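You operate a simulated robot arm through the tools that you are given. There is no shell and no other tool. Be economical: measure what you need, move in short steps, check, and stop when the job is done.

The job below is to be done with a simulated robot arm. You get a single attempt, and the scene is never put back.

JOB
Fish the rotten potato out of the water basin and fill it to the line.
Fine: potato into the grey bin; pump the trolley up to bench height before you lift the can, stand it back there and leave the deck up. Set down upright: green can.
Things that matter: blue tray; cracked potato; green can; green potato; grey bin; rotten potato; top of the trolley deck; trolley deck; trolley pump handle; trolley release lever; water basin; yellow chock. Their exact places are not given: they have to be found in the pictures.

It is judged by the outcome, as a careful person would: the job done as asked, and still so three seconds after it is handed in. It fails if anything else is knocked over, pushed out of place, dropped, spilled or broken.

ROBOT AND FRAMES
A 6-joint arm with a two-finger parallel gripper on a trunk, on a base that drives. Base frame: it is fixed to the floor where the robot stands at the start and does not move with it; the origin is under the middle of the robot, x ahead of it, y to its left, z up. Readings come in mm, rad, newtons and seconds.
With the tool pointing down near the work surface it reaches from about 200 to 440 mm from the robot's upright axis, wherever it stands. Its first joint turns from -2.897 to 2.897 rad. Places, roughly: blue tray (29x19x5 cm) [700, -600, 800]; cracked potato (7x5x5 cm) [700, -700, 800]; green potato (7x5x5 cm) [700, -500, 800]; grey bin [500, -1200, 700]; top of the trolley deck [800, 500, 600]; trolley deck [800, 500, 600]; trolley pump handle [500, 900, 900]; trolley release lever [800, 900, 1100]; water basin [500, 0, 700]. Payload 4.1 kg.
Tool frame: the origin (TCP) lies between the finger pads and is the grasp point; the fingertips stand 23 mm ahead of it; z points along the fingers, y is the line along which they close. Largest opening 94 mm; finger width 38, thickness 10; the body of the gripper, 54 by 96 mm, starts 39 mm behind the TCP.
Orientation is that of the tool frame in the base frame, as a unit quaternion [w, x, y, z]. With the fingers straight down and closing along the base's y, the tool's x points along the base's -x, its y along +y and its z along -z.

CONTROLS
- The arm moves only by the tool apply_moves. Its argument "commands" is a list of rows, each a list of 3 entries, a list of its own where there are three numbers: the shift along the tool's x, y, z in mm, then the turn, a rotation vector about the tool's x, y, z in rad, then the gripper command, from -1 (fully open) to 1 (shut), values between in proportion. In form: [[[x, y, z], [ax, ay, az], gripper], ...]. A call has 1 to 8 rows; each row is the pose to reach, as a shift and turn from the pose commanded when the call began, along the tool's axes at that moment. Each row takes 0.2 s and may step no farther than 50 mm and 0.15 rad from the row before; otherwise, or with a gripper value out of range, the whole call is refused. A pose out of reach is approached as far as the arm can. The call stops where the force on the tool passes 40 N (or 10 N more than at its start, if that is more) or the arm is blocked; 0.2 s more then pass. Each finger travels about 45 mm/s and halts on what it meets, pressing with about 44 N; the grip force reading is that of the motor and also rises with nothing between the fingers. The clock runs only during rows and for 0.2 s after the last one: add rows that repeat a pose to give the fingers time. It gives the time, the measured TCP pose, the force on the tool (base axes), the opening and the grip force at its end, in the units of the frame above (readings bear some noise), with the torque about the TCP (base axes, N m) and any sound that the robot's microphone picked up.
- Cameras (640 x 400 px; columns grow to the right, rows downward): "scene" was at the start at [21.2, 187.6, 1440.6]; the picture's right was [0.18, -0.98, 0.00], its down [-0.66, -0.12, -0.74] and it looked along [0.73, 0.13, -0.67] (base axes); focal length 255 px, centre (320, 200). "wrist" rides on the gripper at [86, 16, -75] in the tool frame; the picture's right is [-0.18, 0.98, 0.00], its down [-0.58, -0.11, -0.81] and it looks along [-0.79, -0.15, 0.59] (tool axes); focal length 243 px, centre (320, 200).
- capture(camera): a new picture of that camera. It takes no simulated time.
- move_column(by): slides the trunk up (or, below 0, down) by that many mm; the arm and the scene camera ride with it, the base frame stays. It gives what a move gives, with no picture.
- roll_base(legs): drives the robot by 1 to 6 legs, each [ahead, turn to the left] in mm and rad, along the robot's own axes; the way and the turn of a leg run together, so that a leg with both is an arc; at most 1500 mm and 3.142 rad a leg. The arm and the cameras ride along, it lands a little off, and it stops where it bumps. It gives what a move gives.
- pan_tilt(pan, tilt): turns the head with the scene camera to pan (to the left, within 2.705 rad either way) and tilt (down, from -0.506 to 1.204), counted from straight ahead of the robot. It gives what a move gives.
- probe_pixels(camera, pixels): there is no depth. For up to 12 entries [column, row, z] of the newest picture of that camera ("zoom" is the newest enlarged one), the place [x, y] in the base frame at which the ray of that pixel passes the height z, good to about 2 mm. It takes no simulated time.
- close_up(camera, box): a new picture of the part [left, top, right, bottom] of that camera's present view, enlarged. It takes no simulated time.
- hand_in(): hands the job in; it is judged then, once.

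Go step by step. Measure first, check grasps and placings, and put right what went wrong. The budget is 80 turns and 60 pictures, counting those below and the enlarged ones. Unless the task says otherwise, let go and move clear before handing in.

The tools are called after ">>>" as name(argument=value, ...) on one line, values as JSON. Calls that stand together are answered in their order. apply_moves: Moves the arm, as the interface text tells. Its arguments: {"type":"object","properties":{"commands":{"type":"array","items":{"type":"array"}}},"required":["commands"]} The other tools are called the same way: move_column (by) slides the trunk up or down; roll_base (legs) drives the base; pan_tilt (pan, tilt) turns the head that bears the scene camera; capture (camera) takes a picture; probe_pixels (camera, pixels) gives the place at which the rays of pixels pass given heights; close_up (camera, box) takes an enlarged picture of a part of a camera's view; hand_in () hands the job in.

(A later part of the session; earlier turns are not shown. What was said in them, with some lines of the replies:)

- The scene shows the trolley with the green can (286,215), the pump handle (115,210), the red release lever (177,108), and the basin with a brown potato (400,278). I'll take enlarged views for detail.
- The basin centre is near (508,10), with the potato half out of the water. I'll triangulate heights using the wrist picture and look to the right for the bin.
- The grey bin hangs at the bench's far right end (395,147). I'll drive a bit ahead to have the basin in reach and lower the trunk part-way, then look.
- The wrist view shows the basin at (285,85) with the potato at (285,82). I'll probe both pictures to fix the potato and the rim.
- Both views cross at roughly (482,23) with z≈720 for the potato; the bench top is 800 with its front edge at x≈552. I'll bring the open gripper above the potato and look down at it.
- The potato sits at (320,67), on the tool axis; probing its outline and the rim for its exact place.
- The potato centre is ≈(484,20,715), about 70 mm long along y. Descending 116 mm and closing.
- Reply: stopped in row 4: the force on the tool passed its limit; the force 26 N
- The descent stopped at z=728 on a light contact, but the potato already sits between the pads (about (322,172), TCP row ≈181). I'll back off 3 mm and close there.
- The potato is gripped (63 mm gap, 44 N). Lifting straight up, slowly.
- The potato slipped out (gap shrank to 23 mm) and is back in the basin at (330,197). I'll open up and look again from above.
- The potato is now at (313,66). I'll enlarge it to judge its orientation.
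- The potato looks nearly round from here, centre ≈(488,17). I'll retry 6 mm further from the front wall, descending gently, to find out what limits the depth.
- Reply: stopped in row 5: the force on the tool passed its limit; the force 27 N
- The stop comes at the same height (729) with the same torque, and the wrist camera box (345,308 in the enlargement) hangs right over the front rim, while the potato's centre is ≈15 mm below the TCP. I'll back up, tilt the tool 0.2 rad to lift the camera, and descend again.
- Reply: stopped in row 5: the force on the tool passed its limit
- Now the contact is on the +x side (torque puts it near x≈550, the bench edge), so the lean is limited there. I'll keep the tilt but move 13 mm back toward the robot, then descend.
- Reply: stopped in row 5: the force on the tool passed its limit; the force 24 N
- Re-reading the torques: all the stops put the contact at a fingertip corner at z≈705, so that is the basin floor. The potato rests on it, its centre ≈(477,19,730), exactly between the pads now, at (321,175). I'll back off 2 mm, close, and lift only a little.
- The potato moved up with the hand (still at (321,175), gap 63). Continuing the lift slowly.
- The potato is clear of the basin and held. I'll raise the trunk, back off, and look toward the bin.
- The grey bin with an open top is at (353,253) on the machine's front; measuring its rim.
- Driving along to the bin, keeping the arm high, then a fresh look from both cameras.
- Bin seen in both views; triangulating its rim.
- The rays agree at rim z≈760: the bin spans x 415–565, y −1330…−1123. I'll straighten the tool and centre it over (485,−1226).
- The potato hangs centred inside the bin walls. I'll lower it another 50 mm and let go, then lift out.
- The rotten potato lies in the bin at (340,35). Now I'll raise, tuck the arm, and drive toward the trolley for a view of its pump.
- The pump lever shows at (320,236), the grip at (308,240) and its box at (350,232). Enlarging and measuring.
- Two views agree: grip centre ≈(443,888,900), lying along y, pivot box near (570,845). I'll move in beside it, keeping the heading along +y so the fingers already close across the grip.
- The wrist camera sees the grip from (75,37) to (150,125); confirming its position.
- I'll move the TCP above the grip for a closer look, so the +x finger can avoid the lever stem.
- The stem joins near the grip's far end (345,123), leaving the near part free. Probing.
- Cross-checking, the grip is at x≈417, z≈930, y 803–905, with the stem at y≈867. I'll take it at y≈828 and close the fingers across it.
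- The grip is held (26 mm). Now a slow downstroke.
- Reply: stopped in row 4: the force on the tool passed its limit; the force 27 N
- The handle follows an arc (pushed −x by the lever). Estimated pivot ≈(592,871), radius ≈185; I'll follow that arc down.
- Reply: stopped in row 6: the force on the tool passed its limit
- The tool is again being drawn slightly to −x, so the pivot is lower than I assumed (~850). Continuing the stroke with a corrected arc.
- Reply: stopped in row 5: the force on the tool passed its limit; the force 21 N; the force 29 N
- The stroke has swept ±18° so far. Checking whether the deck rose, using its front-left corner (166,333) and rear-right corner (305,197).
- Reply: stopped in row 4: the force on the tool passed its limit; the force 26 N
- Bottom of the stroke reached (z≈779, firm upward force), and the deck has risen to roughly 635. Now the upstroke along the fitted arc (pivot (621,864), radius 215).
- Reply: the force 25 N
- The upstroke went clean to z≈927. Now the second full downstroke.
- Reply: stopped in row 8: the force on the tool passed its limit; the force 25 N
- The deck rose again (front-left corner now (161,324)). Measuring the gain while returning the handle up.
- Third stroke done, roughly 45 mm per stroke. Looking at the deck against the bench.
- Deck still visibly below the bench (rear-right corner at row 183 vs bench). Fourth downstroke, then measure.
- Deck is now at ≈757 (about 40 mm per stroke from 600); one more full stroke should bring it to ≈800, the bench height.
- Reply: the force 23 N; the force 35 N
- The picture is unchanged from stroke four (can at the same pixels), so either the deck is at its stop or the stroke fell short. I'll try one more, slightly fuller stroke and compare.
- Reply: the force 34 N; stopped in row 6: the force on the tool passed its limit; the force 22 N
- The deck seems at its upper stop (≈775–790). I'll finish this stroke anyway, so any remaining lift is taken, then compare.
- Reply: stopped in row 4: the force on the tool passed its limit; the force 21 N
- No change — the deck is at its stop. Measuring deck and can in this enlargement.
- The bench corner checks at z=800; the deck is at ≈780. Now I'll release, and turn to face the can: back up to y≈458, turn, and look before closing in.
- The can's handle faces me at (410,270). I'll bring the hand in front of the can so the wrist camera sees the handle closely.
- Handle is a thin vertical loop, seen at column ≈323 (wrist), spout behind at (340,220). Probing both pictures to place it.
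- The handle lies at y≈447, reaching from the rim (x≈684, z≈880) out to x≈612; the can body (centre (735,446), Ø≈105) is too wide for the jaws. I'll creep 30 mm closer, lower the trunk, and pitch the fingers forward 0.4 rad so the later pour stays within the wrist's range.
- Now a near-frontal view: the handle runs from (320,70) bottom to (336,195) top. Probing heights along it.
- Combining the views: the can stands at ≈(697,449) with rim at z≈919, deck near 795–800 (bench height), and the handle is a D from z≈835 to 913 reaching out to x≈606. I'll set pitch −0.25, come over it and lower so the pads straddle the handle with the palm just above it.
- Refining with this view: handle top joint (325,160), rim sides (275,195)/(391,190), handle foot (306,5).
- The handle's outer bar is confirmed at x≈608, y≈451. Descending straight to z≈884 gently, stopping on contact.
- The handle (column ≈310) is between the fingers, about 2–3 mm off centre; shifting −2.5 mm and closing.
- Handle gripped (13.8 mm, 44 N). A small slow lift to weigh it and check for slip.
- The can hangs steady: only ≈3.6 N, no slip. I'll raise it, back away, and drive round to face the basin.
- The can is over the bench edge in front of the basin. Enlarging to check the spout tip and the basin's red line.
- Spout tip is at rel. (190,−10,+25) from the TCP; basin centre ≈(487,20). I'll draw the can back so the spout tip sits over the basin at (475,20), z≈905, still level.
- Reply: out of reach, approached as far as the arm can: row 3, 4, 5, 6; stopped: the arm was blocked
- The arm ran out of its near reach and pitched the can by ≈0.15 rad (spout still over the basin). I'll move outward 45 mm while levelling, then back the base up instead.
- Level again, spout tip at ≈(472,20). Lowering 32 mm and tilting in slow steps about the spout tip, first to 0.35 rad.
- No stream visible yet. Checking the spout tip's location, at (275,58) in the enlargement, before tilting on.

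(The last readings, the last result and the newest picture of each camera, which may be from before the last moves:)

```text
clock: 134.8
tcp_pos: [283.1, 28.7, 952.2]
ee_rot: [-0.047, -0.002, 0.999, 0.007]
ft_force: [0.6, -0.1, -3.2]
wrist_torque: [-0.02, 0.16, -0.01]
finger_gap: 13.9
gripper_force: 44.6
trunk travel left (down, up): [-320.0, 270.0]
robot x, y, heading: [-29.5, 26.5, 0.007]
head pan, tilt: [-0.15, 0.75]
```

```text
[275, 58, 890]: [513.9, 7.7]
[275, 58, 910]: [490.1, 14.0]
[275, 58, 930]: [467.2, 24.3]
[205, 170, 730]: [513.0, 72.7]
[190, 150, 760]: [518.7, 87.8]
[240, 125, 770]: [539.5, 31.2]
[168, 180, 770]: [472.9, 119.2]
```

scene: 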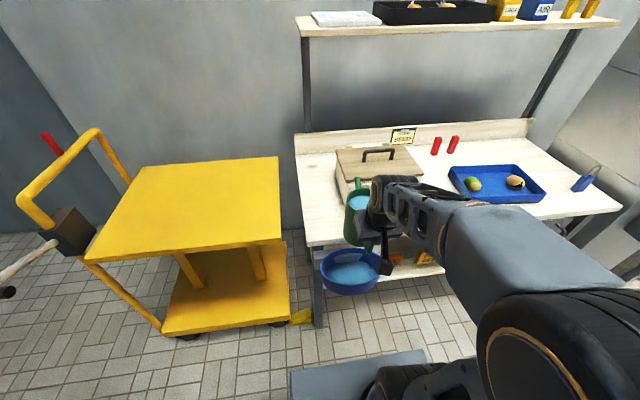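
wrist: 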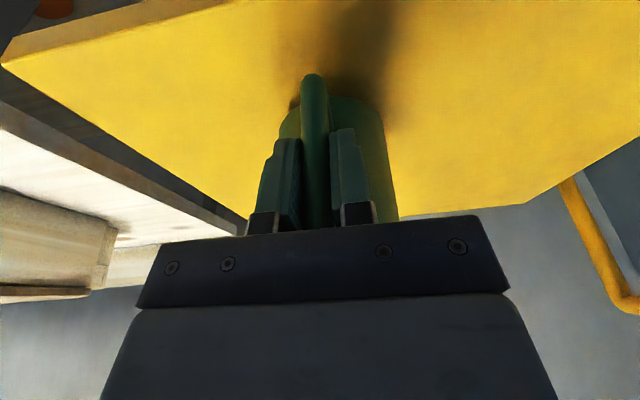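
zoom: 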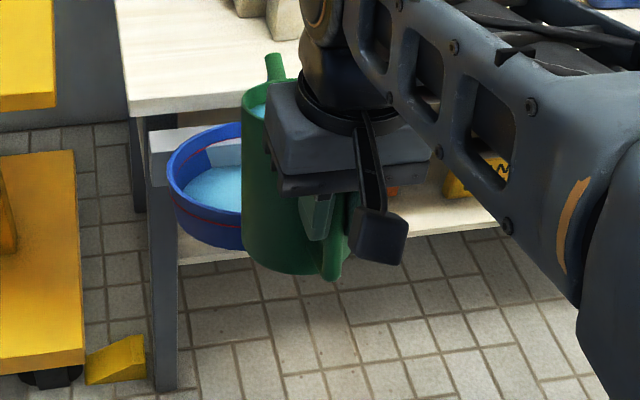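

The spout tip is over the basin (~(475,20)). Tilting further to 0.65 rad about it, with holds, listening for the pour.

>>> apply_moves(commands=[[[-1.5, 0, -9.5], [0, 0.05, 0], 1], [[-2.9, 0, -18.9], [0, 0.1, 0], 1], [[-5, 0, -28], [0, 0.15, 0], 1], [[-7.5, 0, -37.6], [0, 0.2, 0], 1], [[-7.5, 0, -37.6], [0, 0.2, 0], 1], [[-7.5, 0, -37.6], [0, 0.2, 0], 1], [[-7.5, 0, -37.6], [0, 0.2, 0], 1]])

>>> close_up(camera="scene", box=[290, 160, 450, 300])

```text
clock: 136.4
tcp_pos: [295.4, 27.4, 989.8]
ee_rot: [-0.147, -0.003, 0.989, 0.007]
ft_force: [0.0, -0.2, -3.0]
wrist_torque: [-0.02, 0.12, 0.01]
finger_gap: 13.6
gripper_force: 43.4
trunk travel left (down, up): [-320.0, 270.0]
robot x, y, heading: [-32.3, 30.4, 0.01]
head pan, tilt: [-0.15, 0.75]
```

```text
2.86 times, centred on (370, 230) of scene
```

zoom: 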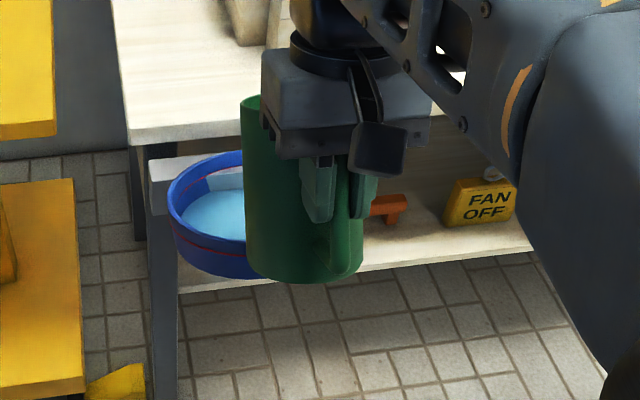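

Hard to tell at this scale; zooming tightly on the visible left part of the basin for the line and water edge.

>>> close_up(camera="scene", box=[308, 205, 352, 260])

```text
7.27 times, centred on (330, 232) of scene
```

zoom: 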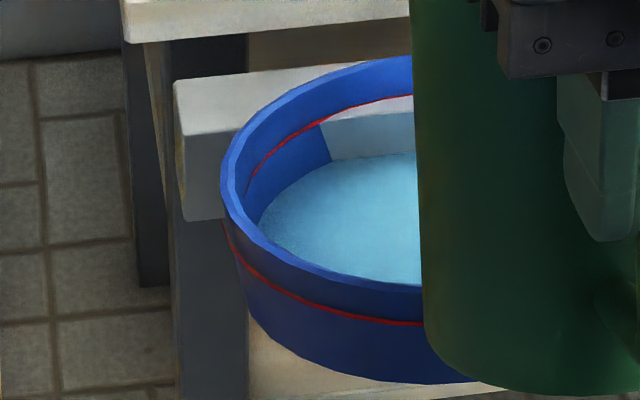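

The water edge is still ~28 mm below the red line, so nothing has flowed yet. Tilting further to 0.75 rad and watching force and torque.

>>> apply_moves(commands=[[[-1.5, 0, -9.5], [0, 0.05, 0], 1], [[-2.9, 0, -19.1], [0, 0.1, 0], 1], [[-5, 0, -28.5], [0, 0.15, 0], 1], [[-7.6, 0, -37.7], [0, 0.2, 0], 1], [[-7.6, 0, -37.7], [0, 0.2, 0], 1], [[-7.6, 0, -37.7], [0, 0.2, 0], 1], [[-7.6, 0, -37.7], [0, 0.2, 0], 1]])

```text
clock: 138.0
tcp_pos: [312.6, 27.2, 1023.2]
ee_rot: [-0.244, -0.004, 0.97, 0.006]
ft_force: [0.8, -0.4, -3.1]
wrist_torque: [-0.01, 0.08, 0.02]
finger_gap: 13.5
gripper_force: 44.1
trunk travel left (down, up): [-320.0, 270.0]
robot x, y, heading: [-33.0, 27.6, 0.014]
head pan, tilt: [-0.15, 0.75]
```

No clear signal in the readings; one tight picture to see whether the stream has begun.

>>> close_up(camera="scene", box=[308, 190, 364, 260])

```text
5.71 times, centred on (336, 225) of scene
```

zoom: 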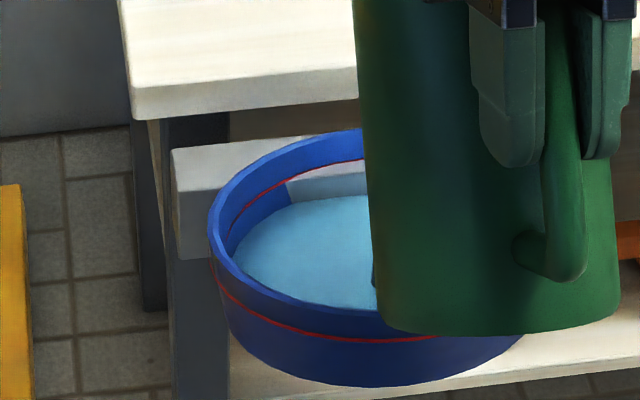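

The level has begun to rise (water edge 200 vs line 172 at column ≈305). I'll tilt a little more, to 0.88 rad, hold a second, and re-check.

>>> apply_moves(commands=[[[-1.5, 0, -9.5], [0, 0.05, 0], 1], [[-4, 0, -24], [0, 0.13, 0], 1], [[-4, 0, -24], [0, 0.13, 0], 1], [[-4, 0, -24], [0, 0.13, 0], 1], [[-4, 0, -24], [0, 0.13, 0], 1], [[-4, 0, -24], [0, 0.13, 0], 1]])

>>> close_up(camera="scene", box=[308, 190, 364, 260])

```text
clock: 139.4
tcp_pos: [326.1, 27.3, 1028.5]
ee_rot: [-0.305, -0.003, 0.952, 0.007]
ft_force: [-0.6, -0.7, -2.8]
wrist_torque: [0.01, 0.07, -0.02]
finger_gap: 13.8
gripper_force: 43.5
out of reach, approached as far as the arm can: row 2, 3, 4, 5, 6
trunk travel left (down, up): [-320.0, 270.0]
robot x, y, heading: [-29.5, 19.9, 0.007]
head pan, tilt: [-0.15, 0.75]
```

```text
5.71 times, centred on (336, 225) of scene
```

zoom: 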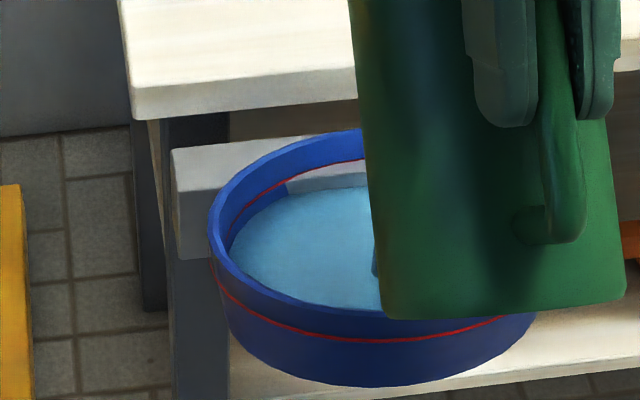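

Rising well: water edge ≈188 vs line ≈163 at column 340 (it began at ≈40 px below, now ≈25). Holding this tilt 1.6 s to see whether it keeps flowing.

>>> apply_moves(commands=[[[0, 0, 0], [0, 0, 0], 1], [[0, 0, 0], [0, 0, 0], 1], [[0, 0, 0], [0, 0, 0], 1], [[0, 0, 0], [0, 0, 0], 1], [[0, 0, 0], [0, 0, 0], 1], [[0, 0, 0], [0, 0, 0], 1], [[0, 0, 0], [0, 0, 0], 1]])

>>> close_up(camera="scene", box=[308, 190, 364, 260])

```text
clock: 141.0
tcp_pos: [325.3, 27.8, 1028.3]
ee_rot: [-0.306, -0.004, 0.952, 0.006]
ft_force: [0.6, -0.9, -2.7]
wrist_torque: [-0.02, 0.09, -0.02]
finger_gap: 13.7
gripper_force: 44.5
trunk travel left (down, up): [-320.0, 270.0]
robot x, y, heading: [-32.2, 19.8, 0.007]
head pan, tilt: [-0.15, 0.75]
```

```text
5.71 times, centred on (336, 225) of scene
```

zoom: 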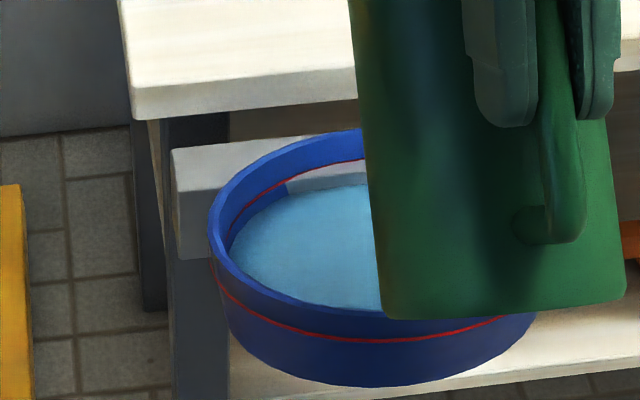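

The flow stops by itself at each tilt (stream gone, edge ≈186), so the level is set by the angle. About 24 px remain; I'll raise the trunk 45 mm for reach and tilt to ≈1.08 rad, short of the estimated end angle.

>>> move_column(by=45)

>>> apply_moves(commands=[[[-6, 0, -3], [0, 0.06, 0], 1], [[-15, 0, -7.3], [0, 0.12, 0], 1], [[-19, 0, -12], [0, 0.165, 0], 1], [[-23.2, 0, -16.6], [0, 0.204, 0], 1], [[-23.2, 0, -16.6], [0, 0.204, 0], 1], [[-23.2, 0, -16.6], [0, 0.204, 0], 1], [[-23.2, 0, -16.6], [0, 0.204, 0], 1], [[-23.2, 0, -16.6], [0, 0.204, 0], 1]])

>>> apply_moves(commands=[[[0, 0, 0], [0, 0, 0], 1], [[0, 0, 0], [0, 0, 0], 1], [[0, 0, 0], [0, 0, 0], 1], [[0, 0, 0], [0, 0, 0], 1]])

```text
clock: 141.8
tcp_pos: [325.1, 26.9, 1073.3]
ee_rot: [-0.305, -0.004, 0.952, 0.006]
ft_force: [-0.1, 0.0, -2.9]
wrist_torque: [-0.04, 0.06, -0.01]
finger_gap: 13.7
gripper_force: 44.1
trunk travel left (down, up): [-365.0, 225.0]
robot x, y, heading: [-31.7, 22.7, 0.015]
head pan, tilt: [-0.15, 0.75]
```

```text
clock: 143.6
tcp_pos: [333.2, 27.4, 1017.3]
ee_rot: [-0.399, -0.005, 0.917, 0.006]
ft_force: [0.2, -0.5, -2.9]
wrist_torque: [0.01, 0.03, 0.0]
finger_gap: 13.5
gripper_force: 44.1
out of reach, approached as far as the arm can: row 1, 2, 3, 4, 5, 6, 7, 8
trunk travel left (down, up): [-365.0, 225.0]
robot x, y, heading: [-33.7, 26.7, 0.016]
head pan, tilt: [-0.15, 0.75]
```

```text
clock: 144.6
tcp_pos: [333.8, 26.3, 1018.0]
ee_rot: [-0.4, -0.005, 0.917, 0.006]
ft_force: [0.2, -0.4, -2.1]
wrist_torque: [0.01, 0.0, -0.03]
finger_gap: 13.8
gripper_force: 43.8
trunk travel left (down, up): [-365.0, 225.0]
robot x, y, heading: [-32.0, 28.7, 0.01]
head pan, tilt: [-0.15, 0.75]
```

Tilt reached ≈1.08 rad, spout tip ≈(450,17), still over the basin. Using the last picture for the level.

>>> close_up(camera="scene", box=[308, 205, 364, 275])

```text
5.71 times, centred on (336, 240) of scene
```

zoom: 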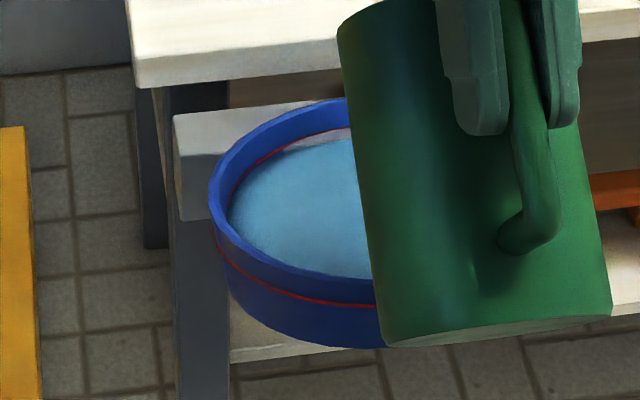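

The water edge is now ≈11 px below the line (141 vs 130 at column 340); volume modelling of the tilted can puts the line at ≈1.30 rad. I'll raise the trunk 80 mm, go 45 mm ahead so the spout stays over the basin, and tilt the last 0.22 rad.

>>> move_column(by=80)

>>> roll_base(legs=[[42, 0]])

>>> apply_moves(commands=[[[-8, 0, 8], [0, 0.05, 0], 1], [[-16, 0, 15], [0, 0.1, 0], 1], [[-23, 0, 21], [0, 0.15, 0], 1], [[-29, 0, 27], [0, 0.19, 0], 1], [[-29, 0, 27], [0, 0.19, 0], 1], [[-29, 0, 27], [0, 0.19, 0], 1]])

```text
clock: 145.8
tcp_pos: [332.8, 27.0, 1097.1]
ee_rot: [-0.4, -0.004, 0.917, 0.006]
ft_force: [-0.9, -0.5, -3.0]
wrist_torque: [-0.04, 0.03, 0.01]
finger_gap: 13.7
gripper_force: 44.5
trunk travel left (down, up): [-445.0, 145.0]
robot x, y, heading: [-31.6, 24.1, 0.01]
head pan, tilt: [-0.15, 0.75]
```

```text
clock: 146.7
tcp_pos: [376.3, 26.9, 1096.5]
ee_rot: [-0.4, -0.004, 0.916, 0.006]
ft_force: [0.7, 0.4, -2.3]
wrist_torque: [-0.01, 0.03, 0.0]
finger_gap: 13.7
gripper_force: 44.0
trunk travel left (down, up): [-445.0, 145.0]
robot x, y, heading: [8.8, 28.4, 0.011]
head pan, tilt: [-0.15, 0.75]
```

```text
clock: 148.1
tcp_pos: [370.3, 27.5, 1046.6]
ee_rot: [-0.484, -0.006, 0.875, 0.005]
ft_force: [0.8, -0.3, -2.4]
wrist_torque: [-0.01, 0.0, -0.03]
finger_gap: 13.8
gripper_force: 44.7
out of reach, approached as far as the arm can: row 2, 3, 4, 5, 6
trunk travel left (down, up): [-445.0, 145.0]
robot x, y, heading: [11.7, 24.2, 0.009]
head pan, tilt: [-0.15, 0.75]
```

Tilt is 1.27 rad, tip at ≈(456,17,875). A last 0.03 rad and a hold to let it drain.

>>> apply_moves(commands=[[[-3, 0, 3], [0, 0.03, 0], 1], [[-3, 0, 3], [0, 0.03, 0], 1], [[-3, 0, 3], [0, 0.03, 0], 1], [[-3, 0, 3], [0, 0.03, 0], 1], [[-3, 0, 3], [0, 0.03, 0], 1], [[-3, 0, 3], [0, 0.03, 0], 1], [[-3, 0, 3], [0, 0.03, 0], 1], [[-3, 0, 3], [0, 0.03, 0], 1]])

```text
clock: 149.9
tcp_pos: [367.2, 27.6, 1039.7]
ee_rot: [-0.497, -0.005, 0.868, 0.006]
ft_force: [-0.4, -0.8, -3.6]
wrist_torque: [0.0, -0.01, 0.0]
finger_gap: 14.1
gripper_force: 44.4
out of reach, approached as far as the arm can: row 1, 2, 3, 4, 5, 6, 7, 8
trunk travel left (down, up): [-445.0, 145.0]
robot x, y, heading: [12.1, 24.3, 0.006]
head pan, tilt: [-0.15, 0.75]
```

Done pouring (θ≈1.30). Tilting the can back upright in place, well above the basin.

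>>> apply_moves(commands=[[[0, 0, 0], [0, -0.12, 0], 1], [[0, 0, 0], [0, -0.24, 0], 1], [[0, 0, 0], [0, -0.37, 0], 1], [[0, 0, 0], [0, -0.5, 0], 1], [[0, 0, 0], [0, -0.64, 0], 1], [[0, 0, 0], [0, -0.78, 0], 1], [[0, 0, 0], [0, -0.78, 0], 1]])

>>> apply_moves(commands=[[[0, 0, 0], [0, -0.12, 0], 1], [[0, 0, 0], [0, -0.25, 0], 1], [[0, 0, 0], [0, -0.38, 0], 1], [[0, 0, 0], [0, -0.516, 0], 1], [[0, 0, 0], [0, -0.516, 0], 1]])

```text
clock: 151.5
tcp_pos: [367.3, 29.2, 1040.0]
ee_rot: [-0.13, -0.002, 0.991, 0.007]
ft_force: [-0.6, 0.3, -3.2]
wrist_torque: [0.01, 0.13, 0.06]
finger_gap: 13.8
gripper_force: 44.1
trunk travel left (down, up): [-445.0, 145.0]
robot x, y, heading: [6.1, 26.0, 0.009]
head pan, tilt: [-0.15, 0.75]
```

```text
clock: 152.7
tcp_pos: [367.5, 28.2, 1040.1]
ee_rot: [0.127, -0.001, 0.992, 0.008]
ft_force: [0.3, 0.8, -2.6]
wrist_torque: [0.02, 0.17, -0.04]
finger_gap: 13.6
gripper_force: 44.5
trunk travel left (down, up): [-445.0, 145.0]
robot x, y, heading: [6.6, 24.9, 0.01]
head pan, tilt: [-0.15, 0.75]
```

Upright again, same pose as at the pick-up. Raising for clearance and driving the reverse route back to the trolley.

>>> move_column(by=60)

>>> roll_base(legs=[[0, 1.571], [442, 0], [0, -1.571]])

```text
clock: 153.7
tcp_pos: [367.7, 29.0, 1100.1]
ee_rot: [0.126, -0.001, 0.992, 0.007]
ft_force: [0.3, -0.3, -3.3]
wrist_torque: [0.03, 0.2, -0.03]
finger_gap: 13.8
gripper_force: 43.8
trunk travel left (down, up): [-505.0, 85.0]
robot x, y, heading: [10.8, 24.7, 0.014]
head pan, tilt: [-0.15, 0.75]
```

```text
clock: 164.0
tcp_pos: [365.1, 468.4, 1099.2]
ee_rot: [0.127, 0.004, 0.992, 0.007]
ft_force: [0.0, -0.1, -2.5]
wrist_torque: [0.02, 0.24, 0.01]
finger_gap: 13.5
gripper_force: 44.0
trunk travel left (down, up): [-505.0, 85.0]
robot x, y, heading: [11.9, 467.6, 0.003]
head pan, tilt: [-0.15, 0.75]
```

At y≈468. Driving ahead 228 mm to the trolley and aligning over the original spot (617.6, 449.7).

>>> roll_base(legs=[[228, 0]])

>>> apply_moves(commands=[[[-12, -9, 3], [0, 0, 0], 1], [[-24, -18, 6], [0, 0, 0], 1], [[-24, -18, 6], [0, 0, 0], 1], [[-24, -18, 6], [0, 0, 0], 1]])

>>> move_column(by=-175)

```text
clock: 165.7
tcp_pos: [593.7, 467.5, 1101.7]
ee_rot: [0.126, 0.005, 0.992, 0.007]
ft_force: [-0.5, -0.3, -2.1]
wrist_torque: [0.01, 0.24, -0.04]
finger_gap: 13.8
gripper_force: 43.8
trunk travel left (down, up): [-505.0, 85.0]
robot x, y, heading: [236.5, 469.6, 0.004]
head pan, tilt: [-0.15, 0.75]
```

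```text
clock: 166.7
tcp_pos: [617.6, 450.3, 1101.1]
ee_rot: [0.126, 0.005, 0.992, 0.007]
ft_force: [-0.8, -0.5, -2.5]
wrist_torque: [-0.02, 0.23, -0.01]
finger_gap: 13.7
gripper_force: 43.6
trunk travel left (down, up): [-505.0, 85.0]
robot x, y, heading: [235.5, 468.2, 0.002]
head pan, tilt: [-0.15, 0.75]
```

```text
clock: 168.7
tcp_pos: [617.0, 449.8, 925.2]
ee_rot: [0.127, 0.006, 0.992, 0.007]
ft_force: [0.6, 0.2, -2.1]
wrist_torque: [0.0, 0.22, 0.02]
finger_gap: 13.5
gripper_force: 43.5
trunk travel left (down, up): [-330.0, 260.0]
robot x, y, heading: [232.6, 465.1, 0.003]
head pan, tilt: [-0.15, 0.75]
```

Directly above the old spot, 40 mm up. Lowering gently to z≈885.

>>> apply_moves(commands=[[[4, 0, 15.5], [0, 0, 0], 1], [[7, 0, 27], [0, 0, 0], 1], [[8.5, 0, 33], [0, 0, 0], 1], [[9.3, 0, 36], [0, 0, 0], 1], [[9.8, 0, 38], [0, 0, 0], 1], [[10, 0, 38.8], [0, 0, 0], 1], [[10, 0, 38.8], [0, 0, 0], 1]])

```text
clock: 170.3
tcp_pos: [617.8, 450.4, 885.7]
ee_rot: [0.127, 0.005, 0.992, 0.007]
ft_force: [-0.5, 0.4, 2.0]
wrist_torque: [-0.26, -0.28, -0.02]
finger_gap: 13.7
gripper_force: 44.3
trunk travel left (down, up): [-330.0, 260.0]
robot x, y, heading: [235.4, 465.9, 0.0]
head pan, tilt: [-0.15, 0.75]
```

The force flipped to +2 N with the torque reversed: the can stands on the deck. Opening, then withdrawing upward along the approach.

>>> apply_moves(commands=[[[0, 0, 0], [0, 0, 0], 0.5], [[0, 0, 0], [0, 0, 0], 0], [[0, 0, 0], [0, 0, 0], -0.6], [[0, 0, 0], [0, 0, 0], -1], [[0, 0, 0], [0, 0, 0], -1], [[0, 0, 0], [0, 0, 0], -1]])

>>> apply_moves(commands=[[[-4, 0, -14], [0, 0, 0], -1], [[-9, 0, -34], [0, 0, 0], -1], [[-16, 0, -62], [0, 0, 0], -1], [[-25, 0, -97], [0, 0, 0], -1], [[5, 0, -120], [0, 0, 0], -1], [[45, 0, -130], [0, 0, 0], -1]])

>>> roll_base(legs=[[-150, 0]])

```text
clock: 171.7
tcp_pos: [617.3, 449.9, 884.7]
ee_rot: [0.126, 0.005, 0.992, 0.007]
ft_force: [-0.4, -0.2, -0.5]
wrist_torque: [0.02, 0.02, 0.0]
finger_gap: 94.0
gripper_force: 0.1
trunk travel left (down, up): [-330.0, 260.0]
robot x, y, heading: [232.2, 469.1, -0.002]
head pan, tilt: [-0.15, 0.75]
```

```text
clock: 173.1
tcp_pos: [543.2, 448.8, 994.2]
ee_rot: [0.111, 0.004, 0.994, 0.008]
ft_force: [-0.2, 0.6, -1.7]
wrist_torque: [0.02, -0.05, 0.01]
finger_gap: 94.1
gripper_force: 0.0
trunk travel left (down, up): [-330.0, 260.0]
robot x, y, heading: [236.3, 464.6, -0.004]
head pan, tilt: [-0.15, 0.75]
```

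```text
clock: 174.5
tcp_pos: [390.3, 447.9, 991.6]
ee_rot: [0.11, 0.007, 0.994, 0.008]
ft_force: [-0.6, -0.1, -0.1]
wrist_torque: [0.02, -0.03, -0.01]
finger_gap: 93.9
gripper_force: 0.1
trunk travel left (down, up): [-330.0, 260.0]
robot x, y, heading: [84.5, 471.2, -0.007]
head pan, tilt: [-0.15, 0.75]
```

The gripper came free without disturbing the can (no contact forces), and the robot is well clear. The picture budget is used up, so I'm handing in.

>>> hand_in()

```text
The job is handed in.
```

The rotten potato is in the grey bin, but I couldn't check the basin's final water level. I used my last picture before the final pour, when the water was about 8 mm below the line, and set the last tilt from an estimate of what was left in the can.

The trolley deck is pumped up to its stop and left up. My measurements put it between about 780 and 800 mm, against 800 mm for the bench. The green can is back in its original spot on the deck. The force readings show it standing, and I let go cleanly, but I have no picture of that either.
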